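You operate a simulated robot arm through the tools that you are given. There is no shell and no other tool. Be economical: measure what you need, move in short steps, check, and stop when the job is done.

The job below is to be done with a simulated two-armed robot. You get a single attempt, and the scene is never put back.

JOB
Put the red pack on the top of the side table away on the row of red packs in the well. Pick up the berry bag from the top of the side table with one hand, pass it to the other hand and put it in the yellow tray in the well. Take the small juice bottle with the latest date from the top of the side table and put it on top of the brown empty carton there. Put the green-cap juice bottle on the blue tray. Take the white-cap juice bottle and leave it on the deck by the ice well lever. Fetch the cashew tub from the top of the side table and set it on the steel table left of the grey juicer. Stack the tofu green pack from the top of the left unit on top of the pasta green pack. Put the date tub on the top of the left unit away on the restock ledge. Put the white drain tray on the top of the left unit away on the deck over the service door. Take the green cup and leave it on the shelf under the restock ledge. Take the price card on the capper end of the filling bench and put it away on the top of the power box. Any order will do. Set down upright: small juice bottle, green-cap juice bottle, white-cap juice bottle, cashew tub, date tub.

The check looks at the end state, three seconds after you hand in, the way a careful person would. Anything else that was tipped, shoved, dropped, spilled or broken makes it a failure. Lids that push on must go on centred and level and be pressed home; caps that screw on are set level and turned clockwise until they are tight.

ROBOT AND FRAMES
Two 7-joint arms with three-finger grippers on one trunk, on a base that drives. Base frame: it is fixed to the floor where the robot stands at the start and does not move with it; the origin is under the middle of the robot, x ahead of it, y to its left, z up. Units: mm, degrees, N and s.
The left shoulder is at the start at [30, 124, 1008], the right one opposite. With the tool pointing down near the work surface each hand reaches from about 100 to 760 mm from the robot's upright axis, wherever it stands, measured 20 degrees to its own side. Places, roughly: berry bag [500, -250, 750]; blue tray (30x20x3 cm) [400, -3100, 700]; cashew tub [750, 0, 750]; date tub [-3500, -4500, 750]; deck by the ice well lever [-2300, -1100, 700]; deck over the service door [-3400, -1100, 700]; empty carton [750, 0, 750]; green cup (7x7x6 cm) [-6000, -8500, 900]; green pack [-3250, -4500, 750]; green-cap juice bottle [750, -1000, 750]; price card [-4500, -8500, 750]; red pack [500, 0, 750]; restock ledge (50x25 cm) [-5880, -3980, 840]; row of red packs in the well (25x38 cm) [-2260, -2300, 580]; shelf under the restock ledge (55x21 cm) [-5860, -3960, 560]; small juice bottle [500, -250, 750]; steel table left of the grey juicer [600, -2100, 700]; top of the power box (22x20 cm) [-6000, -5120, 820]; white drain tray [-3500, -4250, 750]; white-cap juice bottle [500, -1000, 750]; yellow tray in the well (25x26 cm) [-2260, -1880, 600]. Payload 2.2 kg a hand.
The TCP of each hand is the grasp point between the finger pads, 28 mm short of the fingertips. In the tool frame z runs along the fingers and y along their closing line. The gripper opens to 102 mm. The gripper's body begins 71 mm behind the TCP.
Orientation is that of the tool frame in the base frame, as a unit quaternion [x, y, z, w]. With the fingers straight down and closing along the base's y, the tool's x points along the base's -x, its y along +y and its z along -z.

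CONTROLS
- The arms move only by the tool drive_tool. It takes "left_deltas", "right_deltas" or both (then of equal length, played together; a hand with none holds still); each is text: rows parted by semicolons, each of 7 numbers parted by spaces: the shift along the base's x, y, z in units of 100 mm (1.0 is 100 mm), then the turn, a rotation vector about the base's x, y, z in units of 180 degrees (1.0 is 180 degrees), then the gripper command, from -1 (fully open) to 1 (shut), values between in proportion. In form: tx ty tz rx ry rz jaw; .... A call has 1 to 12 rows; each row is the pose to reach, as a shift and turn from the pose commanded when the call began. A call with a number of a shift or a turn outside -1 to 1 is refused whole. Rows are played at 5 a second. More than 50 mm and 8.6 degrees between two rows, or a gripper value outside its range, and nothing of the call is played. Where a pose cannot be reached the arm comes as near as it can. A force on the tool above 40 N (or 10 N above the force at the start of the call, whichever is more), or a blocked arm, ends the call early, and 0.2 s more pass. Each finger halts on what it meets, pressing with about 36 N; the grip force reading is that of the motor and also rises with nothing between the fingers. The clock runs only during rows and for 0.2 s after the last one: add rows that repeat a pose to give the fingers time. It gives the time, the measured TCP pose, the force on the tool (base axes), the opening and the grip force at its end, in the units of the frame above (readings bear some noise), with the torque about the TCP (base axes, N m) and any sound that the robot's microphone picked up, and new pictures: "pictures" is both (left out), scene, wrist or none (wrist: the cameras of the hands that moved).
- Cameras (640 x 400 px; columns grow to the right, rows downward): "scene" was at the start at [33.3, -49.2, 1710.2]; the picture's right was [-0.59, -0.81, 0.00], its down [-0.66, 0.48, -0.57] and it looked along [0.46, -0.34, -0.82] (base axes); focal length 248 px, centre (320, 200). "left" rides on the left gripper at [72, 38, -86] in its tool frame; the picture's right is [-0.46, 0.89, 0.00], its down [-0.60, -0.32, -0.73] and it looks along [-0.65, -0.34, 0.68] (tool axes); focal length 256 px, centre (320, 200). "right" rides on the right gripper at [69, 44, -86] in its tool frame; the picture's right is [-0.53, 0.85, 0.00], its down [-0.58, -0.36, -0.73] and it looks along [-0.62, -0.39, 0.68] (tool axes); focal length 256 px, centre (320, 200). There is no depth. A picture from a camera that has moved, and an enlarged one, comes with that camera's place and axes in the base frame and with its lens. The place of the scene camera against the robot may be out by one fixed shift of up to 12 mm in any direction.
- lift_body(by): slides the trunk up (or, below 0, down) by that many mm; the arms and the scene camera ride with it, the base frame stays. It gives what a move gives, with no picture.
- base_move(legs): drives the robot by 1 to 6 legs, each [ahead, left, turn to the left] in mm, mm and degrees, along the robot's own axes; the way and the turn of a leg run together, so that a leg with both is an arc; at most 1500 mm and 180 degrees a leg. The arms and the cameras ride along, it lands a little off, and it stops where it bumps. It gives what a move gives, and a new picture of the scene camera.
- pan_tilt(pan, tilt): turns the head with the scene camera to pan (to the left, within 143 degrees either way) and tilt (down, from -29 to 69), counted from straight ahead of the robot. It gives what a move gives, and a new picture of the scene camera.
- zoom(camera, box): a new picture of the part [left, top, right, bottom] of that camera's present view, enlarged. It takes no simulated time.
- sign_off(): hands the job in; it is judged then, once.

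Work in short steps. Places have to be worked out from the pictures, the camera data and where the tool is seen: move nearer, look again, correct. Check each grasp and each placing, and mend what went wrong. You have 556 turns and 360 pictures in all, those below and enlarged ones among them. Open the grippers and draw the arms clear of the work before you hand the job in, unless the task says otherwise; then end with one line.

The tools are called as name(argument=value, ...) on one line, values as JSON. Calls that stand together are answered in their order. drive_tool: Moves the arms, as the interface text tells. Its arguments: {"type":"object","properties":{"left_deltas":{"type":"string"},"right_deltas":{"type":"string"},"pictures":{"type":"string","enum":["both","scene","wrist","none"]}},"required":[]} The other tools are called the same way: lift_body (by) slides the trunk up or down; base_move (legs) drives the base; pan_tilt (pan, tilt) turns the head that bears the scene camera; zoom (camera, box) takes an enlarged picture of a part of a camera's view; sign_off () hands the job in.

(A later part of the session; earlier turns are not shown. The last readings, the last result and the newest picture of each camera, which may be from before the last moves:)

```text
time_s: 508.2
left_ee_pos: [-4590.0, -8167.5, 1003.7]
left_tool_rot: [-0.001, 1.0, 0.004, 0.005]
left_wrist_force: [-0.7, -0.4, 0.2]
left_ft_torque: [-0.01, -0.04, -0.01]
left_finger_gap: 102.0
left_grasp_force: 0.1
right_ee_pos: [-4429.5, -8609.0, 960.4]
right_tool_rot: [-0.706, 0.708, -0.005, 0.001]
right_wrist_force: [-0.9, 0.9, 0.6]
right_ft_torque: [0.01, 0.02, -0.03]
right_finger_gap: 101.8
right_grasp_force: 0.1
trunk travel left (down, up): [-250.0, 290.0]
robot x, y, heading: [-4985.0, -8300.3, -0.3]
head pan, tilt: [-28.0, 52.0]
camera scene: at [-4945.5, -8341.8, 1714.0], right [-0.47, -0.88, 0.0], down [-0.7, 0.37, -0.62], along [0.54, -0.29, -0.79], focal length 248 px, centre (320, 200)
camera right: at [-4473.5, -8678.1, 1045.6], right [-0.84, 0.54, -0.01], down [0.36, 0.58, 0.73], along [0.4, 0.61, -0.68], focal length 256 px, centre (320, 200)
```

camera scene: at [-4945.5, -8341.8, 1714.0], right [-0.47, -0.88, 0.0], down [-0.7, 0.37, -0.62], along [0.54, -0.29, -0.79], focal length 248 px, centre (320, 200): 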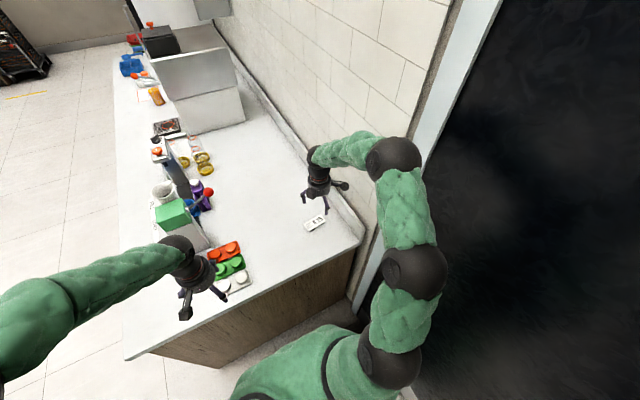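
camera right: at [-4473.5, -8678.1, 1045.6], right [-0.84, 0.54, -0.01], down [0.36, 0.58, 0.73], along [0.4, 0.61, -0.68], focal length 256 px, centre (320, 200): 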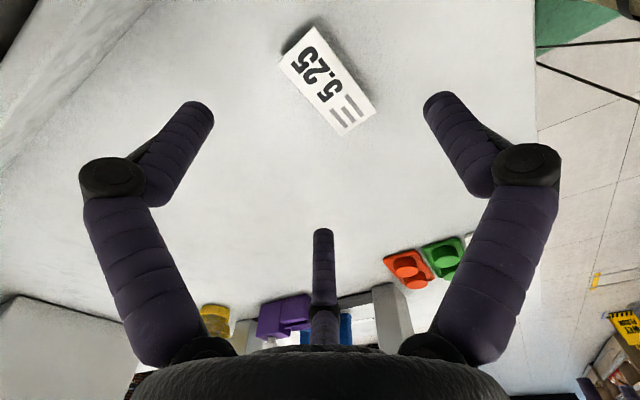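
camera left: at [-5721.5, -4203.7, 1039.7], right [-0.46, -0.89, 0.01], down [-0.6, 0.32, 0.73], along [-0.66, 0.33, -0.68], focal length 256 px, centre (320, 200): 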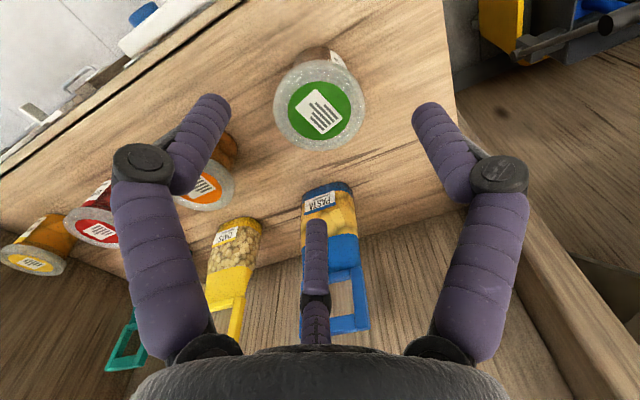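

Triangulated: card centre (-4423,-8586), top z≈805, turned 8°. Align (TCP (-4416,-8585)) and lower to 850.

drive_tool(right_deltas="0.07 0.12 -0.3 0 0 0.022 -1; 0.13 0.24 -0.7 0 0 0.044 -1; 0.13 0.24 -1 0 0 0.044 -1; 0.13 0.24 -1 0 0 0.044 -1", pictures="wrist")

zoom(camera="right", box=[200, 40, 440, 240])

```text
time_s: 509.2
left_ee_pos: [-4591.0, -8168.2, 1002.8]
left_tool_rot: [-0.001, 1.0, 0.006, 0.005]
left_wrist_force: [-0.4, 0.6, 0.2]
left_ft_torque: [0.01, -0.01, 0.02]
left_finger_gap: 102.0
left_grasp_force: 0.1
right_ee_pos: [-4418.1, -8586.2, 860.2]
right_tool_rot: [0.754, -0.657, 0.005, -0.002]
right_wrist_force: [-0.5, 0.4, -1.3]
right_ft_torque: [0.01, 0.02, -0.02]
right_finger_gap: 102.0
right_grasp_force: 0.0
trunk travel left (down, up): [-250.0, 290.0]
robot x, y, heading: [-4987.1, -8297.8, 0.0]
head pan, tilt: [-28.0, 52.0]
camera right: at [-4452.5, -8660.8, 946.3], right [-0.91, 0.42, -0.01], down [0.28, 0.62, 0.73], along [0.31, 0.66, -0.68], focal length 256 px, centre (320, 200)
```

right: 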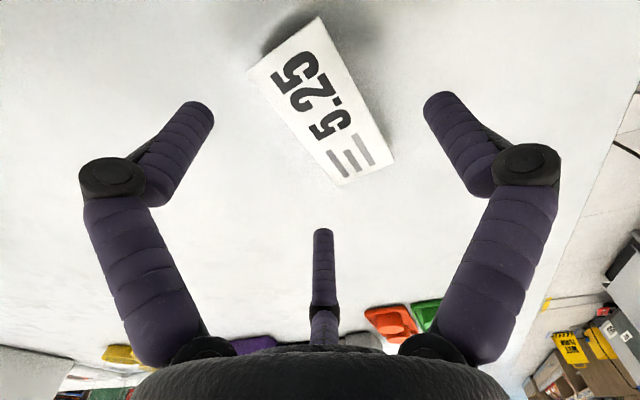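

```text
2.00 times, centred on (320, 140) of right
camera zoom: at [-4452.5, -8660.8, 946.3], right [-0.91, 0.42, -0.01], down [0.28, 0.62, 0.73], along [0.31, 0.66, -0.68], focal length 512 px, centre (320, 320)
```

zoom: 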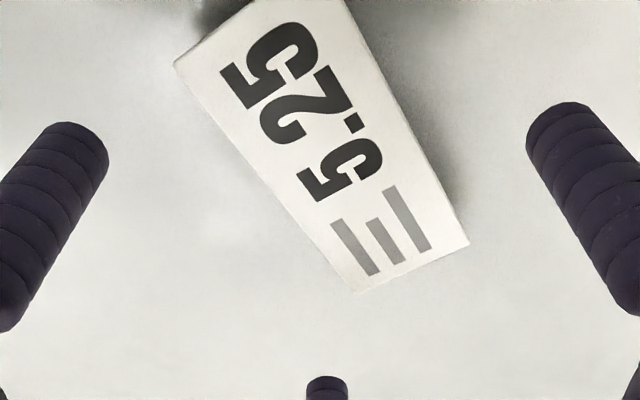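

Card centred between the fingers. Descend in small steps until the fingertips meet the bench.

drive_tool(right_deltas="0 0 -0.15 0 0 0 -1; 0 0 -0.25 0 0 0 -1; 0 0 -0.29 0 0 0 -1; 0 0 -0.33 0 0 0 -1; 0 0 -0.36 0 0 0 -1; 0 0 -0.39 0 0 0 -1; 0 0 -0.42 0 0 0 -1; 0 0 -0.45 0 0 0 -1; 0 0 -0.48 0 0 0 -1; 0 0 -0.51 0 0 0 -1; 0 0 -0.54 0 0 0 -1", pictures="wrist")

```text
time_s: 511.5
left_ee_pos: [-4591.9, -8168.1, 1003.6]
left_tool_rot: [-0.001, 1.0, 0.006, 0.006]
left_wrist_force: [0.7, -0.3, 0.0]
left_ft_torque: [-0.02, 0.02, -0.01]
left_finger_gap: 102.1
left_grasp_force: 0.1
right_ee_pos: [-4417.2, -8585.9, 814.0]
right_tool_rot: [0.753, -0.658, 0.007, 0.0]
right_wrist_force: [-11.3, 6.0, 22.0]
right_ft_torque: [-0.08, 1.6, -0.31]
right_finger_gap: 102.0
right_grasp_force: 0.2
trunk travel left (down, up): [-250.0, 290.0]
robot x, y, heading: [-4985.0, -8301.6, 0.1]
head pan, tilt: [-28.0, 52.0]
stopped in row 11 (right hand): the force on the tool passed its limit at 45 N (the readings are from after the stop); the commanded pose is now the measured one
camera right: at [-4451.5, -8659.3, 901.1], right [-0.91, 0.42, -0.01], down [0.28, 0.63, 0.73], along [0.31, 0.66, -0.68], focal length 256 px, centre (320, 200)
```

right: 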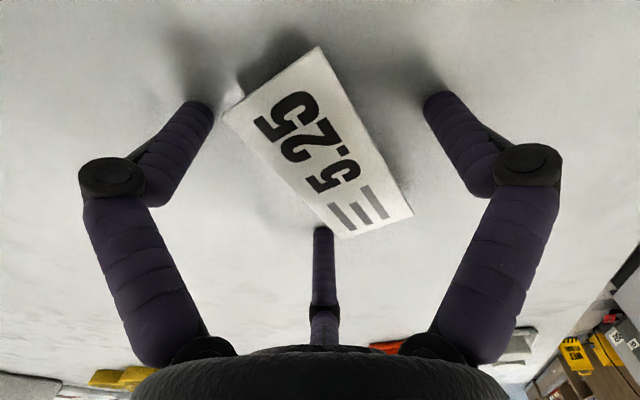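

Thumb touches the bench at TCP 814 (bench ≈786). Raise 2 mm and close.

drive_tool(right_deltas="0 0 0.02 0 0 0 -1; 0 0 0.02 0 0 0 -0.5; 0 0 0.02 0 0 0 -0.1; 0 0 0.02 0 0 0 0.3; 0 0 0.02 0 0 0 0.7; 0 0 0.02 0 0 0 0.9; 0 0 0.02 0 0 0 0.9", pictures="wrist")

```text
time_s: 512.2
left_ee_pos: [-4593.4, -8166.6, 1005.0]
left_tool_rot: [0.001, 1.0, 0.005, 0.007]
left_wrist_force: [-0.6, 0.2, -0.4]
left_ft_torque: [0.02, -0.02, -0.01]
left_finger_gap: 101.9
left_grasp_force: 0.1
right_ee_pos: [-4418.8, -8585.2, 820.7]
right_tool_rot: [0.752, -0.659, 0.008, 0.001]
right_wrist_force: [-13.7, 5.9, 43.8]
right_ft_torque: [-0.07, 2.81, -0.32]
right_finger_gap: 85.3
right_grasp_force: 22.5
trunk travel left (down, up): [-250.0, 290.0]
robot x, y, heading: [-4986.8, -8301.8, -0.0]
head pan, tilt: [-28.0, 52.0]
stopped in row 3 (right hand): the force on the tool passed its limit at 48 N (the readings are from after the stop); the commanded pose is now the measured one
camera right: at [-4453.5, -8659.4, 907.3], right [-0.91, 0.42, -0.01], down [0.28, 0.63, 0.73], along [0.31, 0.66, -0.69], focal length 256 px, centre (320, 200)
```

right: 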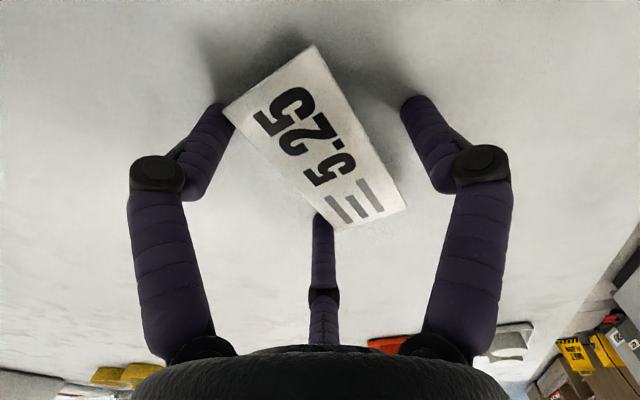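

Fingertips swing lower while closing. Reopen, raise 8 mm and close again.

drive_tool(right_deltas="0 0 0.04 0 0 0 -0.8; 0 0 0.06 0 0 0 -1; 0 0 0.06 0 0 0 -0.5; 0 0 0.06 0 0 0 -0.1; 0 0 0.06 0 0 0 0.3; 0 0 0.06 0 0 0 0.7; 0 0 0.06 0 0 0 0.9; 0 0 0.06 0 0 0 0.9", pictures="wrist")

```text
time_s: 513.9
left_ee_pos: [-4591.8, -8166.8, 1002.9]
left_tool_rot: [0.0, 1.0, 0.005, 0.006]
left_wrist_force: [0.6, 0.8, 0.6]
left_ft_torque: [0.0, 0.01, -0.01]
left_finger_gap: 102.1
left_grasp_force: 0.0
right_ee_pos: [-4416.2, -8587.0, 826.0]
right_tool_rot: [0.752, -0.659, 0.007, 0.001]
right_wrist_force: [-9.0, 4.3, 27.7]
right_ft_torque: [0.01, 1.49, -0.34]
right_finger_gap: 60.1
right_grasp_force: 35.5
trunk travel left (down, up): [-250.0, 290.0]
robot x, y, heading: [-4984.7, -8298.3, -0.1]
head pan, tilt: [-28.0, 52.0]
stopped in row 8 (right hand): the force on the tool passed its limit at 57 N (the readings are from after the stop); the commanded pose is now the measured one
camera right: at [-4451.4, -8660.6, 912.4], right [-0.91, 0.42, -0.01], down [0.28, 0.63, 0.73], along [0.31, 0.66, -0.69], focal length 256 px, centre (320, 200)
```

right: 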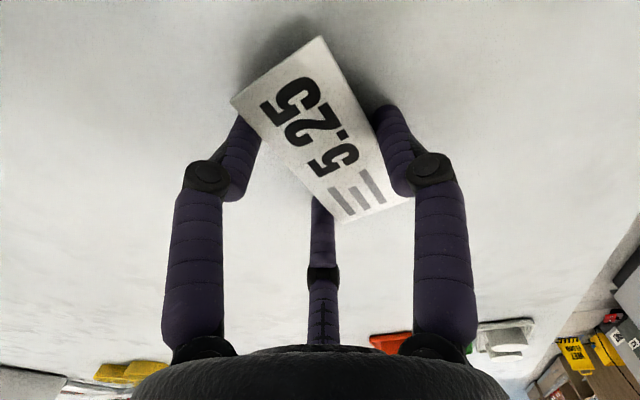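

Gripped at gap 60 with pressure on the bench. Keep closing and lift slowly.

drive_tool(right_deltas="0 0 0.04 0 0 0 0.9; 0 0 0.08 0 0 0 0.9; 0 0 0.14 0 0 0 0.9; 0 0 0.25 0 0 0 0.9; 0 0 0.4 0 0 0 0.9; 0 0 0.4 0 0 0 0.9", pictures="wrist")

```text
time_s: 515.3
left_ee_pos: [-4590.5, -8168.5, 1002.7]
left_tool_rot: [-0.001, 1.0, 0.005, 0.006]
left_wrist_force: [0.2, 0.0, 0.0]
left_ft_torque: [0.01, -0.04, 0.02]
left_finger_gap: 102.0
left_grasp_force: 0.0
right_ee_pos: [-4415.8, -8586.2, 863.0]
right_tool_rot: [0.753, -0.659, 0.007, 0.001]
right_wrist_force: [1.2, 0.1, -0.6]
right_ft_torque: [0.01, 0.0, -0.04]
right_finger_gap: 59.9
right_grasp_force: 36.0
trunk travel left (down, up): [-250.0, 290.0]
robot x, y, heading: [-4990.8, -8299.3, -0.2]
head pan, tilt: [-28.0, 52.0]
camera right: at [-4450.2, -8661.1, 949.1], right [-0.91, 0.42, -0.01], down [0.28, 0.63, 0.73], along [0.31, 0.66, -0.69], focal length 256 px, centre (320, 200)
```

right: 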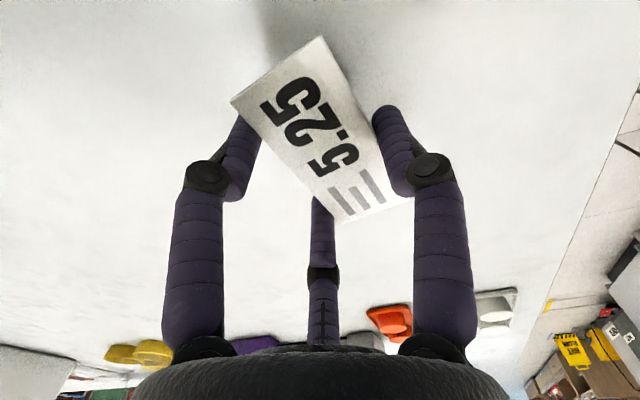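

Card is held. Raise to 1050 and retract.

drive_tool(right_deltas="0 0 0.4 0 0 0 0.9; 0 0 0.8 0 0 0 0.9; -0.3 0 1 0 0 0 0.9; -0.7 0.1 1 0 0 0 0.9; -1 0.2 1 0 0 0 0.9", pictures="none")

drive_tool(right_deltas="-0.3 0 0.3 0 0 0 0.9; -0.6 0.1 0.7 0 0 0 0.9; -1 0.2 1 0 0 0 0.9; -1 0.2 1 0 0 0 0.9", pictures="none")

base_move(legs=[[-110, 0, 0]])

pan_tilt(pan=143, tilt=40)

```text
time_s: 516.5
left_ee_pos: [-4589.8, -8168.0, 1002.4]
left_tool_rot: [0.0, 1.0, 0.005, 0.005]
left_wrist_force: [0.4, -0.7, -0.3]
left_ft_torque: [0.0, -0.02, 0.03]
left_finger_gap: 101.9
left_grasp_force: 0.1
right_ee_pos: [-4517.8, -8567.1, 963.1]
right_tool_rot: [0.752, -0.659, 0.006, 0.0]
right_wrist_force: [-0.4, -0.6, 0.2]
right_ft_torque: [-0.04, -0.04, 0.01]
right_finger_gap: 59.6
right_grasp_force: 36.4
trunk travel left (down, up): [-250.0, 290.0]
robot x, y, heading: [-4985.6, -8297.4, -0.1]
head pan, tilt: [-28.0, 52.0]
```

```text
refused: row 2 steps farther than a row can; nothing moved
```

```text
time_s: 517.7
left_ee_pos: [-4700.7, -8167.3, 1003.1]
left_tool_rot: [0.001, 1.0, 0.005, 0.006]
left_wrist_force: [-0.4, -0.4, -0.7]
left_ft_torque: [0.0, 0.0, 0.04]
left_finger_gap: 102.0
left_grasp_force: 0.0
right_ee_pos: [-4626.9, -8568.5, 963.8]
right_tool_rot: [0.752, -0.659, 0.007, 0.0]
right_wrist_force: [-0.2, 0.0, -0.5]
right_ft_torque: [0.01, -0.04, 0.04]
right_finger_gap: 59.9
right_grasp_force: 36.1
trunk travel left (down, up): [-250.0, 290.0]
robot x, y, heading: [-5097.0, -8302.6, -0.1]
head pan, tilt: [-28.0, 52.0]
camera scene: at [-5057.6, -8341.9, 1714.0], right [-0.47, -0.88, 0.0], down [-0.69, 0.37, -0.62], along [0.54, -0.29, -0.79], focal length 248 px, centre (320, 200)
```

scene: 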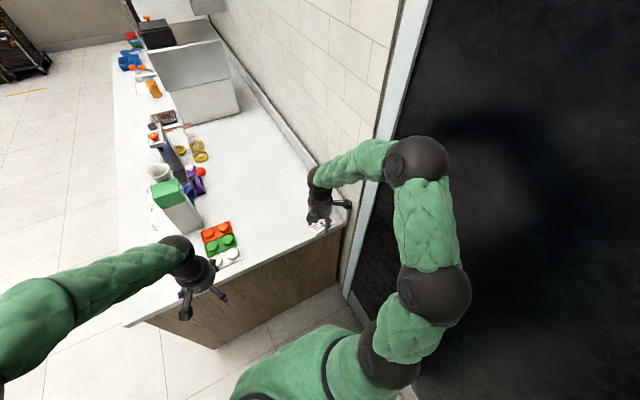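

```text
time_s: 520.3
left_ee_pos: [-4699.5, -8169.2, 1003.9]
left_tool_rot: [0.001, 1.0, 0.005, 0.005]
left_wrist_force: [0.6, 0.1, -0.2]
left_ft_torque: [-0.02, -0.02, 0.0]
left_finger_gap: 101.9
left_grasp_force: 0.1
right_ee_pos: [-4626.4, -8568.7, 963.2]
right_tool_rot: [0.752, -0.659, 0.007, 0.001]
right_wrist_force: [-0.5, 0.3, -0.5]
right_ft_torque: [0.02, 0.02, 0.02]
right_finger_gap: 59.8
right_grasp_force: 36.3
trunk travel left (down, up): [-250.0, 290.0]
robot x, y, heading: [-5094.9, -8298.8, -0.0]
head pan, tilt: [143.0, 40.0]
camera scene: at [-5189.3, -8255.0, 1730.8], right [0.6, 0.8, 0.0], down [0.51, -0.39, -0.77], along [-0.61, 0.46, -0.64], focal length 248 px, centre (320, 200)
```

scene: 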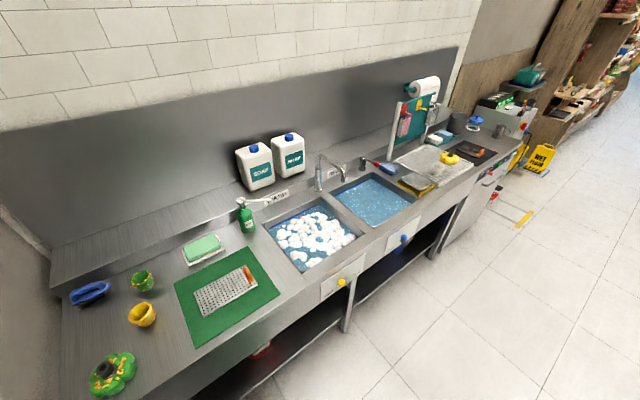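

zoom(camera="scene", box=[50, 220, 290, 400])

```text
2.22 times, centred on (170, 310) of scene
camera zoom: at [-5189.3, -8255.0, 1730.8], right [0.6, 0.8, 0.0], down [0.51, -0.39, -0.77], along [-0.61, 0.46, -0.64], focal length 551 px, centre (653, -44)
```

zoom: 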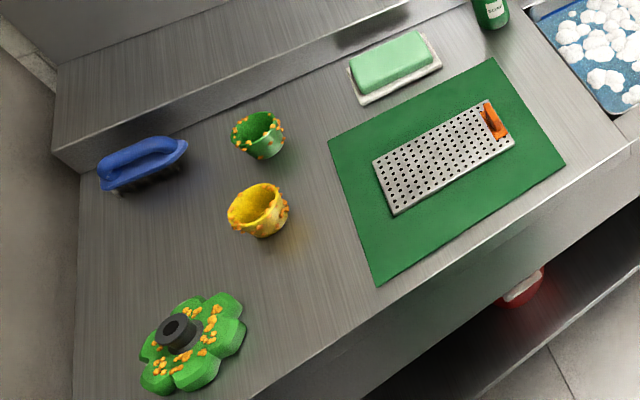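

Green cup ≈(-5984,-8474), yellow cup ≈(-5837,-8505), front edge x≈-5610. First tuck the right hand (card) back, then turn left 180°.

drive_tool(right_deltas="-0.3 0 0.3 0 0 0 0.9; -0.6 0.1 0.6 0 0 0 0.9; -0.9 0.2 0.9 0 0 0 0.9; -1 0.2 1 0 0 0 0.9", pictures="none")

base_move(legs=[[0, 0, 179]])

pan_tilt(pan=10, tilt=45)

```text
time_s: 521.3
left_ee_pos: [-4699.9, -8169.5, 1003.0]
left_tool_rot: [0.0, 1.0, 0.005, 0.005]
left_wrist_force: [-0.1, 0.0, -0.1]
left_ft_torque: [0.02, -0.03, 0.02]
left_finger_gap: 101.9
left_grasp_force: 0.0
right_ee_pos: [-4726.0, -8548.2, 1064.6]
right_tool_rot: [0.752, -0.659, 0.006, 0.002]
right_wrist_force: [0.0, 1.0, -0.5]
right_ft_torque: [0.0, 0.02, 0.01]
right_finger_gap: 59.7
right_grasp_force: 36.1
trunk travel left (down, up): [-250.0, 290.0]
robot x, y, heading: [-5097.0, -8301.9, -0.3]
head pan, tilt: [143.0, 40.0]
```

```text
time_s: 529.0
left_ee_pos: [-5498.2, -8415.7, 1003.6]
left_tool_rot: [1.0, -0.021, -0.006, 0.005]
left_wrist_force: [-0.3, -0.2, 0.7]
left_ft_torque: [0.0, 0.03, 0.0]
left_finger_gap: 101.8
left_grasp_force: 0.1
right_ee_pos: [-5456.8, -8036.8, 1063.7]
right_tool_rot: [0.675, 0.738, 0.001, -0.006]
right_wrist_force: [-0.2, 0.0, 0.0]
right_ft_torque: [-0.01, -0.02, -0.02]
right_finger_gap: 59.7
right_grasp_force: 35.9
trunk travel left (down, up): [-250.0, 290.0]
robot x, y, heading: [-5097.7, -8297.7, 177.3]
head pan, tilt: [143.0, 40.0]
camera scene: at [-4996.5, -8361.7, 1730.8], right [-0.64, -0.77, 0.0], down [-0.5, 0.41, -0.77], along [0.59, -0.49, -0.64], focal length 248 px, centre (320, 200)
```

scene: 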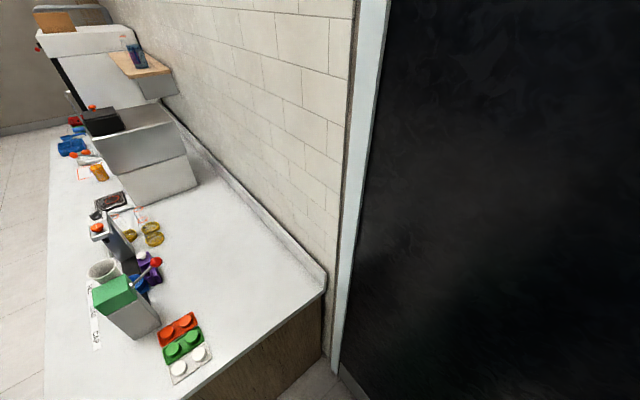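

```text
time_s: 531.1
left_ee_pos: [-5498.3, -8414.5, 1003.4]
left_tool_rot: [1.0, -0.021, -0.007, 0.005]
left_wrist_force: [0.1, 0.2, 0.2]
left_ft_torque: [0.04, 0.04, -0.01]
left_finger_gap: 102.0
left_grasp_force: 0.0
right_ee_pos: [-5455.8, -8036.7, 1063.3]
right_tool_rot: [0.674, 0.739, 0.001, -0.006]
right_wrist_force: [0.8, 0.0, -0.7]
right_ft_torque: [0.01, 0.03, 0.0]
right_finger_gap: 59.5
right_grasp_force: 35.8
trunk travel left (down, up): [-250.0, 290.0]
robot x, y, heading: [-5097.1, -8299.0, 177.6]
head pan, tilt: [10.0, 45.0]
camera scene: at [-5142.8, -8318.4, 1723.5], right [-0.13, 0.99, 0.0], down [0.7, 0.09, -0.71], along [-0.7, -0.09, -0.71], focal length 248 px, centre (320, 200)
```

scene: 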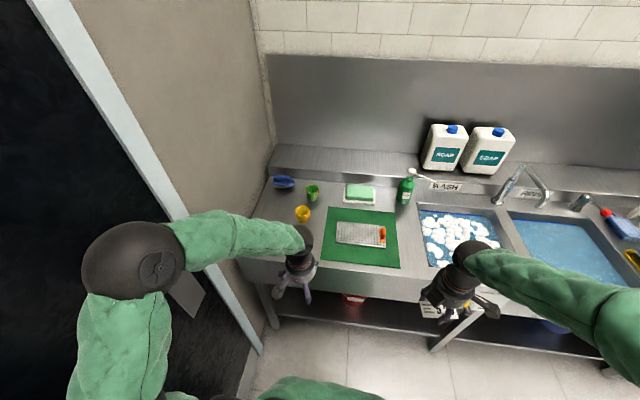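

Drive ahead 190 with heading correction, then use the left camera on the cup.

base_move(legs=[[190, 0, 2.4]])

zoom(camera="left", box=[0, 0, 640, 400])

```text
time_s: 532.7
left_ee_pos: [-5684.2, -8426.0, 1002.6]
left_tool_rot: [1.0, 0.0, -0.004, 0.004]
left_wrist_force: [0.3, 0.0, -0.7]
left_ft_torque: [-0.01, -0.04, 0.0]
left_finger_gap: 102.0
left_grasp_force: 0.1
right_ee_pos: [-5658.2, -8047.2, 1063.9]
right_tool_rot: [0.658, 0.753, 0.001, -0.005]
right_wrist_force: [0.2, -0.6, -0.9]
right_ft_torque: [0.0, 0.0, 0.0]
right_finger_gap: 59.5
right_grasp_force: 35.6
trunk travel left (down, up): [-250.0, 290.0]
robot x, y, heading: [-5288.2, -8296.5, 180.1]
head pan, tilt: [10.0, 45.0]
camera scene: at [-5334.2, -8316.4, 1723.5], right [-0.17, 0.98, 0.0], down [0.7, 0.12, -0.71], along [-0.7, -0.12, -0.71], focal length 248 px, centre (320, 200)
```

scene: 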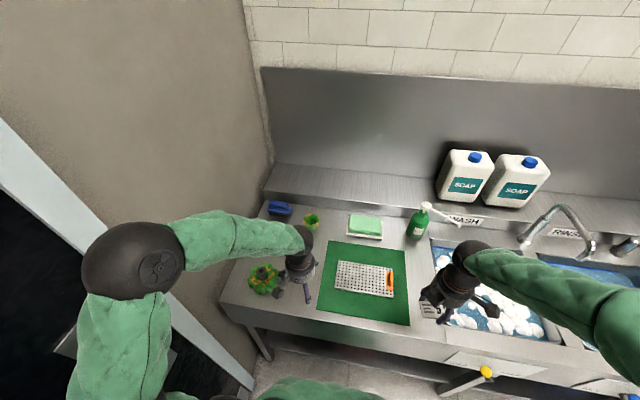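

```text
1.00 times, centred on (320, 200) of left (not enlarged: the box is as wide or as high as the picture)
camera zoom: at [-5612.6, -8464.4, 1088.4], right [-0.46, -0.89, 0.01], down [-0.6, 0.33, 0.73], along [-0.65, 0.33, -0.68], focal length 256 px, centre (320, 200)
```

zoom: 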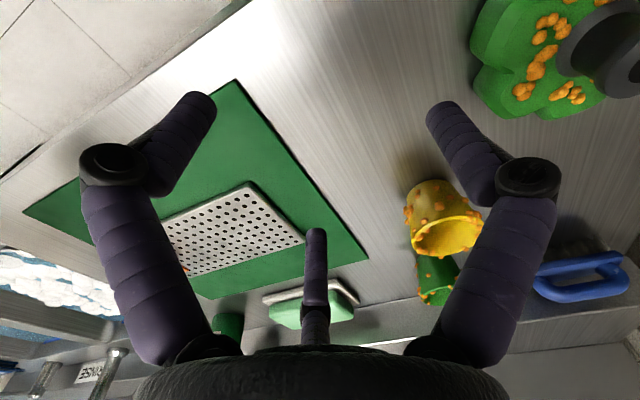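

The side wall is close to the left elbow; shift the base 150 mm to the right (north) for room. I'll grasp the cup with a tilted tool so it can later go under the ledge.

base_move(legs=[[0, -150, 0]])

drive_tool(left_deltas="-0.1 0 0 0 0 0.045 -1; -0.2 0 0 0 0 0.09 -1; -0.3 0 0 0 0 0.135 -1; -0.4 0 0 0 0 0.18 -1; -0.5 0 0 0 0 0.225 -1; -0.6 0 0 0 0 0.278 -1; -0.7 0 0 0 0 0.278 -1; -0.8 0 0 0 0 0.278 -1", pictures="both")

```text
time_s: 534.0
left_ee_pos: [-5682.8, -8272.8, 1003.7]
left_tool_rot: [1.0, 0.0, -0.005, 0.006]
left_wrist_force: [-0.1, 0.8, -0.5]
left_ft_torque: [-0.03, -0.03, -0.01]
left_finger_gap: 102.1
left_grasp_force: 0.0
right_ee_pos: [-5658.0, -7892.3, 1063.2]
right_tool_rot: [0.658, 0.753, 0.0, -0.006]
right_wrist_force: [-0.2, 0.3, -0.6]
right_ft_torque: [-0.04, 0.01, -0.02]
right_finger_gap: 59.7
right_grasp_force: 35.5
trunk travel left (down, up): [-250.0, 290.0]
robot x, y, heading: [-5283.0, -8140.9, 180.0]
head pan, tilt: [10.0, 45.0]
camera scene: at [-5332.2, -8160.5, 1723.5], right [-0.17, 0.98, 0.0], down [0.7, 0.12, -0.71], along [-0.7, -0.12, -0.71], focal length 248 px, centre (320, 200)
```

scene: 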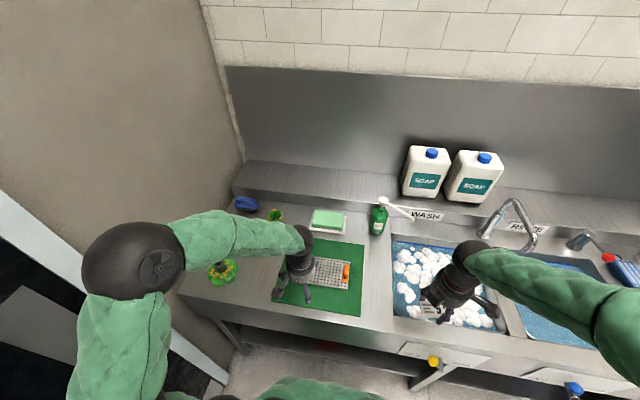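

```text
refused: row 6 steps farther than a row can; nothing moved
```

drive_tool(left_deltas="-0.1 -0.05 0.05 0 0 0.045 -1; -0.25 -0.1 0.1 0 0 0.09 -1; -0.4 -0.15 0.15 0 0 0.135 -1; -0.55 -0.2 0.2 0 0 0.18 -1; -0.7 -0.3 0.2 0 0 0.225 -1; -0.85 -0.4 0.2 0 0 0.26 -1; -1 -0.4 0.2 0 0 0.278 -1", pictures="none")

drive_tool(left_deltas="-0.1 -0.05 0.05 -0.034 0.029 0 -1; -0.3 -0.1 0.1 -0.068 0.057 0 -1; -0.5 -0.15 0.15 -0.102 0.086 0 -1; -0.7 -0.2 0.15 -0.136 0.114 0 -1; -0.9 -0.3 0.15 -0.170 0.143 0 -1; -0.95 -0.37 0.15 -0.170 0.143 0 -1", pictures="both")

```text
time_s: 535.6
left_ee_pos: [-5784.1, -8315.0, 1023.5]
left_tool_rot: [0.905, 0.424, -0.002, 0.007]
left_wrist_force: [0.4, 1.6, 0.2]
left_ft_torque: [-0.02, 0.02, 0.02]
left_finger_gap: 101.9
left_grasp_force: 0.0
right_ee_pos: [-5658.3, -7893.8, 1064.4]
right_tool_rot: [0.659, 0.752, 0.001, -0.007]
right_wrist_force: [-0.6, -0.1, -1.0]
right_ft_torque: [0.0, 0.01, -0.05]
right_finger_gap: 59.7
right_grasp_force: 35.9
trunk travel left (down, up): [-250.0, 290.0]
robot x, y, heading: [-5285.6, -8138.9, 179.6]
head pan, tilt: [10.0, 45.0]
```

```text
time_s: 537.0
left_ee_pos: [-5879.9, -8351.7, 1038.5]
left_tool_rot: [0.849, 0.399, -0.313, 0.151]
left_wrist_force: [0.2, -0.7, 0.9]
left_ft_torque: [0.0, -0.03, 0.01]
left_finger_gap: 102.1
left_grasp_force: 0.1
right_ee_pos: [-5657.6, -7894.9, 1063.3]
right_tool_rot: [0.659, 0.752, 0.001, -0.007]
right_wrist_force: [-0.4, -0.7, -0.1]
right_ft_torque: [0.04, 0.03, -0.04]
right_finger_gap: 59.4
right_grasp_force: 35.4
trunk travel left (down, up): [-250.0, 290.0]
robot x, y, heading: [-5286.0, -8146.5, 180.0]
head pan, tilt: [10.0, 45.0]
camera scene: at [-5332.2, -8163.2, 1723.5], right [-0.17, 0.98, 0.0], down [0.7, 0.12, -0.71], along [-0.7, -0.12, -0.71], focal length 248 px, centre (320, 200)
camera left: at [-5780.4, -8289.9, 1056.4], right [0.46, -0.83, 0.31], down [-0.24, 0.22, 0.95], along [-0.86, -0.5, -0.1], focal length 256 px, centre (320, 200)
```

scene: 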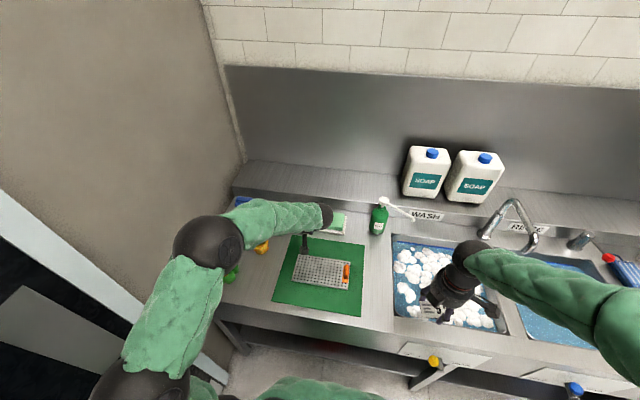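
left: 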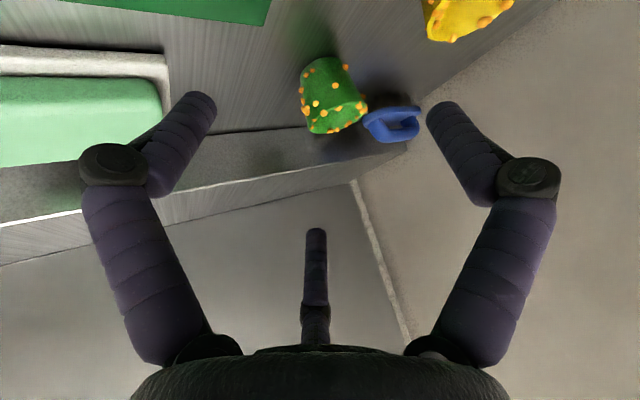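

Cup axis ≈(-5999,-8477), base ≈885. Go to the pre-approach point along the tilted tool axis and look.

drive_tool(left_deltas="-0.3 -0.25 -0.05 0 0 0 -1; -0.55 -0.48 -0.15 0 0 0 -1; -0.68 -0.6 -0.2 0 0 0 -0.85; -0.68 -0.6 -0.2 0 0 0 -0.85", pictures="wrist")

```text
time_s: 538.0
left_ee_pos: [-5944.1, -8410.1, 1018.3]
left_tool_rot: [0.849, 0.399, -0.312, 0.151]
left_wrist_force: [0.8, 0.0, 0.1]
left_ft_torque: [0.0, -0.01, -0.01]
left_finger_gap: 94.6
left_grasp_force: 0.0
right_ee_pos: [-5657.3, -7894.5, 1063.5]
right_tool_rot: [0.659, 0.752, 0.001, -0.006]
right_wrist_force: [0.2, 0.3, -0.9]
right_ft_torque: [-0.02, 0.01, 0.0]
right_finger_gap: 59.6
right_grasp_force: 35.9
trunk travel left (down, up): [-250.0, 290.0]
robot x, y, heading: [-5286.7, -8139.4, 179.8]
head pan, tilt: [10.0, 45.0]
camera left: at [-5846.7, -8349.1, 1036.9], right [0.46, -0.83, 0.31], down [-0.24, 0.22, 0.95], along [-0.86, -0.5, -0.1], focal length 256 px, centre (320, 200)
```

left: 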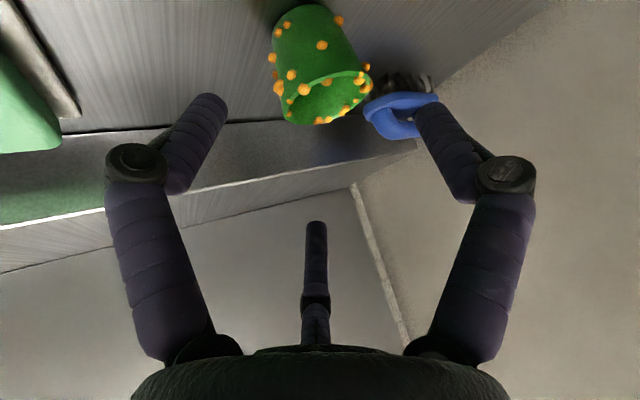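

Rim centre ≈(-5999,-8473,942). Advance along the tool axis to TCP (-5995,-8466,933).

drive_tool(left_deltas="-0.13 -0.14 -0.22 0 0 0 -0.85; -0.26 -0.28 -0.44 0 0 0 -0.85; -0.39 -0.42 -0.64 0 0 0 -0.85; -0.51 -0.56 -0.85 0 0 0 -0.85; -0.51 -0.56 -0.85 0 0 0 -0.85", pictures="both")

```text
time_s: 539.2
left_ee_pos: [-5995.9, -8468.4, 931.2]
left_tool_rot: [0.849, 0.398, -0.312, 0.151]
left_wrist_force: [-1.8, 1.3, 2.2]
left_ft_torque: [0.12, 0.12, 0.03]
left_finger_gap: 99.7
left_grasp_force: 1.2
right_ee_pos: [-5658.9, -7895.1, 1063.9]
right_tool_rot: [0.66, 0.752, 0.0, -0.006]
right_wrist_force: [-0.1, -0.8, -0.6]
right_ft_torque: [0.0, -0.04, 0.01]
right_finger_gap: 59.7
right_grasp_force: 36.2
trunk travel left (down, up): [-250.0, 290.0]
robot x, y, heading: [-5286.2, -8145.4, 180.2]
head pan, tilt: [10.0, 45.0]
camera scene: at [-5332.7, -8163.6, 1723.4], right [-0.17, 0.98, 0.0], down [0.7, 0.12, -0.71], along [-0.7, -0.12, -0.71], focal length 248 px, centre (320, 200)
camera left: at [-5898.4, -8407.0, 949.5], right [0.46, -0.83, 0.31], down [-0.24, 0.22, 0.95], along [-0.86, -0.51, -0.1], focal length 256 px, centre (320, 200)
```

scene: 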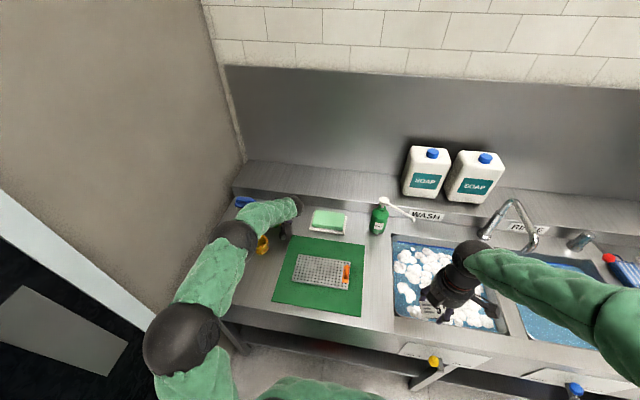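
left: 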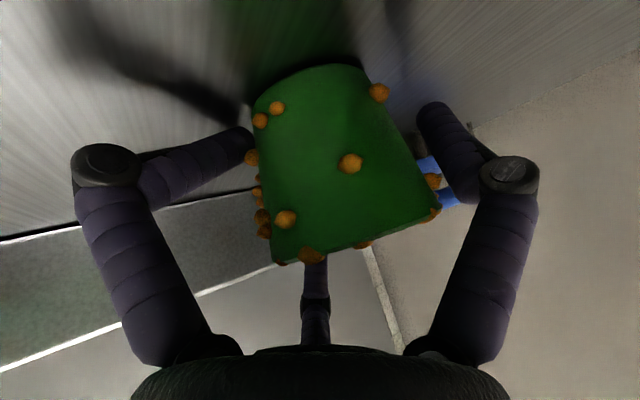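

Cup is between the fingers; one finger brushes the surface. Raise 5 mm and close.

drive_tool(left_deltas="0 0 0.05 0 0 0 -0.85; 0 0 0.05 0 0 0 -0.6; 0 0 0.05 0 0 0 -0.3; 0 0 0.05 0 0 0 0; 0 0 0.05 0 0 0 0.3; 0 0 0.05 0 0 0 0.6; 0 0 0.05 0 0 0 0.6", pictures="wrist")

```text
time_s: 540.9
left_ee_pos: [-5997.1, -8469.2, 944.3]
left_tool_rot: [0.847, 0.4, -0.317, 0.149]
left_wrist_force: [-2.0, -4.3, 32.8]
left_ft_torque: [0.49, 0.35, -0.32]
left_finger_gap: 61.0
left_grasp_force: 35.8
right_ee_pos: [-5655.0, -7893.8, 1066.0]
right_tool_rot: [0.659, 0.752, 0.001, -0.007]
right_wrist_force: [0.7, 0.8, 0.5]
right_ft_torque: [0.01, 0.0, -0.02]
right_finger_gap: 59.7
right_grasp_force: 36.0
trunk travel left (down, up): [-250.0, 290.0]
robot x, y, heading: [-5286.8, -8142.2, 179.9]
head pan, tilt: [10.0, 45.0]
camera left: at [-5899.3, -8406.1, 961.4], right [0.46, -0.83, 0.31], down [-0.23, 0.22, 0.95], along [-0.86, -0.51, -0.09], focal length 256 px, centre (320, 200)
```

left: 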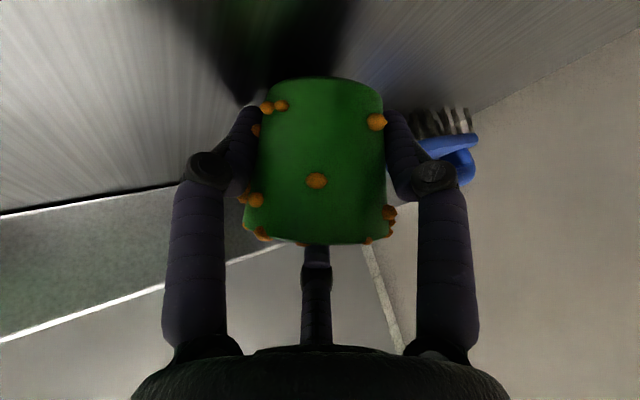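

Gripped at gap 61 (a finger presses the surface). Lift slowly and check.

drive_tool(left_deltas="0 0 0.1 0 0 0 0.6; 0 0 0.2 0 0 0 0.6; 0 0 0.4 0 0 0 0.6; 0 0 0.7 0 0 0 0.6; 0 0 1 0 0 0 0.6; 0 0 1 0 0 0 0.6", pictures="both")

```text
time_s: 542.2
left_ee_pos: [-5997.5, -8466.9, 1036.5]
left_tool_rot: [0.85, 0.398, -0.312, 0.15]
left_wrist_force: [0.0, -0.1, -1.0]
left_ft_torque: [-0.01, -0.04, 0.0]
left_finger_gap: 60.4
left_grasp_force: 36.3
right_ee_pos: [-5658.0, -7893.8, 1063.6]
right_tool_rot: [0.658, 0.753, 0.0, -0.007]
right_wrist_force: [0.5, -0.8, -0.7]
right_ft_torque: [-0.03, 0.01, 0.0]
right_finger_gap: 59.7
right_grasp_force: 36.6
trunk travel left (down, up): [-250.0, 290.0]
robot x, y, heading: [-5285.8, -8143.2, 180.1]
head pan, tilt: [10.0, 45.0]
camera scene: at [-5332.9, -8162.9, 1723.5], right [-0.17, 0.98, 0.0], down [0.7, 0.12, -0.71], along [-0.7, -0.12, -0.71], focal length 248 px, centre (320, 200)
camera left: at [-5899.7, -8405.1, 1054.8], right [0.46, -0.83, 0.31], down [-0.24, 0.22, 0.95], along [-0.86, -0.5, -0.1], focal length 256 px, centre (320, 200)
```

scene: 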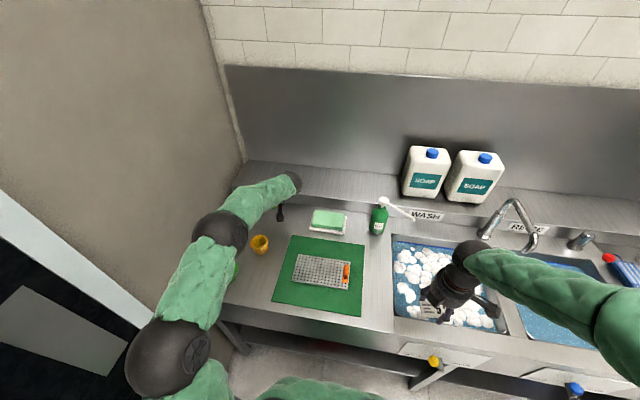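
left: 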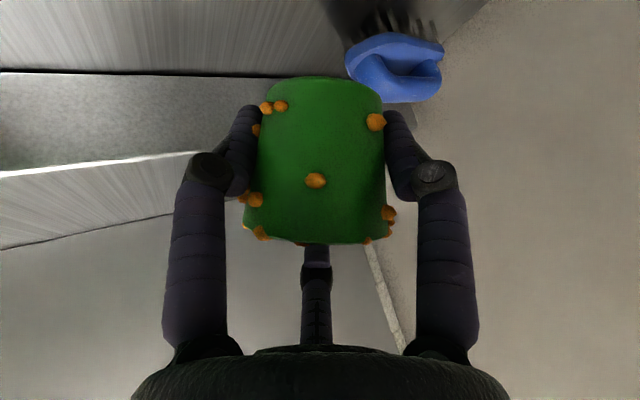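

Cup is held. Retract the left hand up and back, undoing the yaw.

drive_tool(left_deltas="0.3 0.2 0.1 0 0 0 0.6; 0.6 0.4 0.2 0 0 0 0.6; 0.95 0.65 0.3 0 0 0 0.6; 1 1 0.3 0 0 0 0.6", pictures="none")

drive_tool(left_deltas="0.1 0.05 0 0 0 -0.045 0.6; 0.25 0.1 0 0 0 -0.09 0.6; 0.4 0.15 0 0 0 -0.135 0.6; 0.55 0.2 0 0 0 -0.18 0.6; 0.7 0.3 0 0 0 -0.225 0.6; 0.85 0.4 0 0 0 -0.26 0.6; 1 0.4 0 0 0 -0.278 0.6; 1 0.4 0 0 0 -0.278 0.6", pictures="both")

```text
time_s: 543.2
left_ee_pos: [-5895.8, -8366.8, 1068.1]
left_tool_rot: [0.849, 0.398, -0.312, 0.152]
left_wrist_force: [-0.9, 0.2, -0.6]
left_ft_torque: [-0.01, -0.02, -0.03]
left_finger_gap: 60.2
left_grasp_force: 35.7
right_ee_pos: [-5656.6, -7893.5, 1064.1]
right_tool_rot: [0.659, 0.752, 0.001, -0.005]
right_wrist_force: [-0.9, -0.9, -0.6]
right_ft_torque: [-0.02, -0.02, 0.0]
right_finger_gap: 59.7
right_grasp_force: 36.0
trunk travel left (down, up): [-250.0, 290.0]
robot x, y, heading: [-5284.3, -8143.7, 180.0]
head pan, tilt: [10.0, 45.0]
```

```text
time_s: 545.0
left_ee_pos: [-5798.3, -8328.1, 1066.8]
left_tool_rot: [0.938, 0.002, -0.347, 0.004]
left_wrist_force: [-0.7, -0.1, -1.6]
left_ft_torque: [-0.01, 0.01, 0.0]
left_finger_gap: 60.0
left_grasp_force: 36.3
right_ee_pos: [-5657.5, -7893.3, 1064.2]
right_tool_rot: [0.659, 0.753, 0.001, -0.006]
right_wrist_force: [0.4, 0.1, -0.7]
right_ft_torque: [0.0, -0.02, -0.01]
right_finger_gap: 59.5
right_grasp_force: 36.5
trunk travel left (down, up): [-250.0, 290.0]
robot x, y, heading: [-5288.0, -8145.1, 180.0]
head pan, tilt: [10.0, 45.0]
camera scene: at [-5332.7, -8162.6, 1723.5], right [-0.17, 0.98, 0.0], down [0.7, 0.12, -0.71], along [-0.7, -0.12, -0.71], focal length 248 px, centre (320, 200)
camera left: at [-5687.6, -8364.9, 1084.7], right [-0.35, -0.89, 0.31], down [0.01, 0.32, 0.95], along [-0.94, 0.33, -0.1], focal length 256 px, centre (320, 200)
```

scene: 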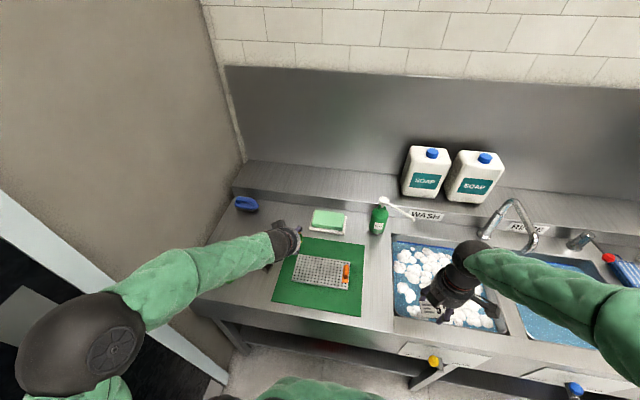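
left: 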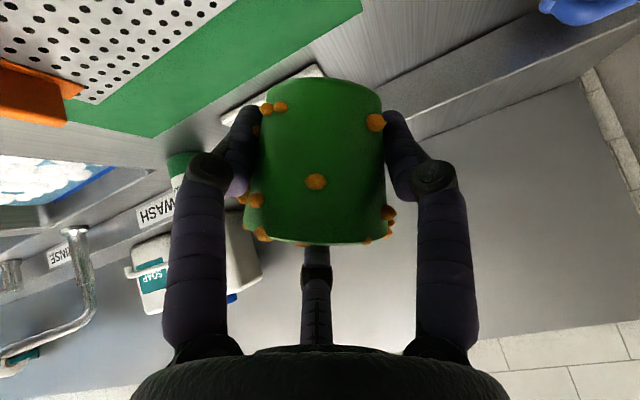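

Retract left hand 100 more, back off and slide north to the power box.

drive_tool(left_deltas="0.4 0 0 0 0 0 0.6; 0.8 0 0 0 0 0 0.6; 1 0 0 0 0 0 0.6", pictures="none")

base_move(legs=[[-280, 0, 0], [0, -1000, 0], [0, -1000, 0], [0, -900, 0]])

pan_tilt(pan=-10, tilt=35)

```text
time_s: 545.9
left_ee_pos: [-5696.3, -8327.2, 1066.7]
left_tool_rot: [0.938, 0.001, -0.347, 0.004]
left_wrist_force: [-0.4, 0.0, 0.2]
left_ft_torque: [0.02, 0.01, 0.04]
left_finger_gap: 60.3
left_grasp_force: 36.2
right_ee_pos: [-5656.8, -7894.9, 1063.8]
right_tool_rot: [0.659, 0.752, 0.001, -0.006]
right_wrist_force: [0.8, 0.8, 0.0]
right_ft_torque: [-0.02, 0.0, -0.01]
right_finger_gap: 59.8
right_grasp_force: 36.2
trunk travel left (down, up): [-250.0, 290.0]
robot x, y, heading: [-5288.7, -8142.7, 180.0]
head pan, tilt: [10.0, 45.0]
```

```text
time_s: 561.7
left_ee_pos: [-5381.4, -5441.4, 1067.3]
left_tool_rot: [0.938, -0.002, -0.347, 0.003]
left_wrist_force: [0.0, 0.3, -0.3]
left_ft_torque: [0.0, -0.01, 0.01]
left_finger_gap: 60.1
left_grasp_force: 36.4
right_ee_pos: [-5338.1, -5009.2, 1063.5]
right_tool_rot: [0.661, 0.75, 0.001, -0.006]
right_wrist_force: [-0.3, 0.5, -0.4]
right_ft_torque: [-0.03, 0.03, -0.02]
right_finger_gap: 59.7
right_grasp_force: 36.4
trunk travel left (down, up): [-250.0, 290.0]
robot x, y, heading: [-4970.0, -5257.9, 179.5]
head pan, tilt: [10.0, 45.0]
camera scene: at [-5015.1, -5279.3, 1723.5], right [-0.17, 0.99, 0.0], down [0.7, 0.12, -0.71], along [-0.7, -0.12, -0.71], focal length 248 px, centre (320, 200)
```

scene: 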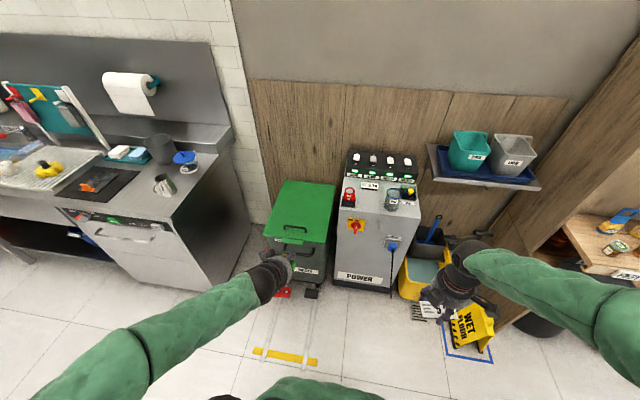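

```text
time_s: 562.5
left_ee_pos: [-5379.4, -5442.3, 1067.2]
left_tool_rot: [0.938, -0.001, -0.347, 0.004]
left_wrist_force: [0.0, -0.8, -0.4]
left_ft_torque: [0.0, -0.02, -0.01]
left_finger_gap: 60.3
left_grasp_force: 35.5
right_ee_pos: [-5338.6, -5009.8, 1063.5]
right_tool_rot: [0.661, 0.75, 0.001, -0.007]
right_wrist_force: [-0.4, -0.4, 0.3]
right_ft_torque: [0.0, -0.04, -0.01]
right_finger_gap: 59.3
right_grasp_force: 36.2
trunk travel left (down, up): [-250.0, 290.0]
robot x, y, heading: [-4970.7, -5260.7, 179.9]
head pan, tilt: [-10.0, 35.0]
camera scene: at [-5021.6, -5250.6, 1738.3], right [0.18, 0.98, 0.0], down [0.56, -0.1, -0.82], along [-0.81, 0.15, -0.57], focal length 248 px, centre (320, 200)
```

scene: 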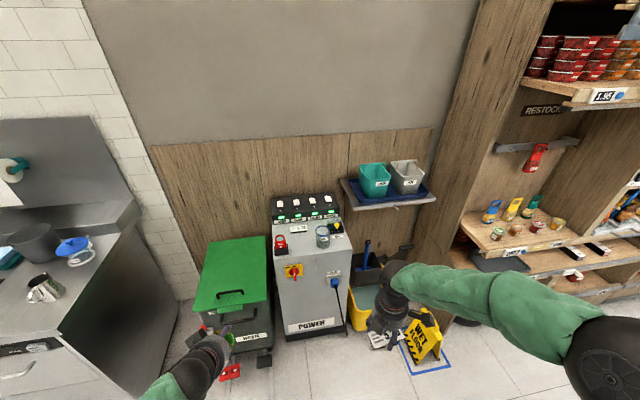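

zoom(camera="scene", box=[250, 180, 370, 280])

```text
4.00 times, centred on (310, 230) of scene
camera zoom: at [-5021.6, -5250.6, 1738.3], right [0.18, 0.98, 0.0], down [0.56, -0.1, -0.82], along [-0.81, 0.15, -0.57], focal length 991 px, centre (360, 80)
```

zoom: 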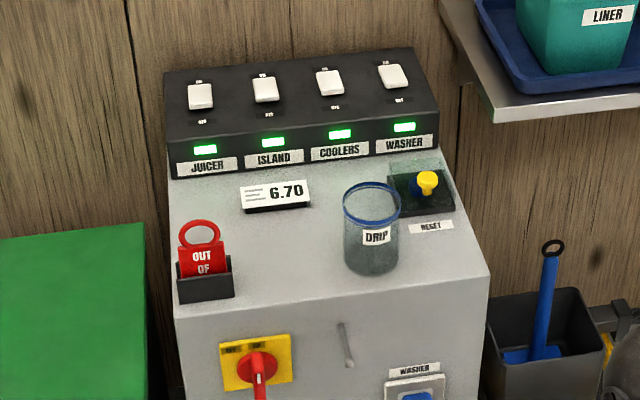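

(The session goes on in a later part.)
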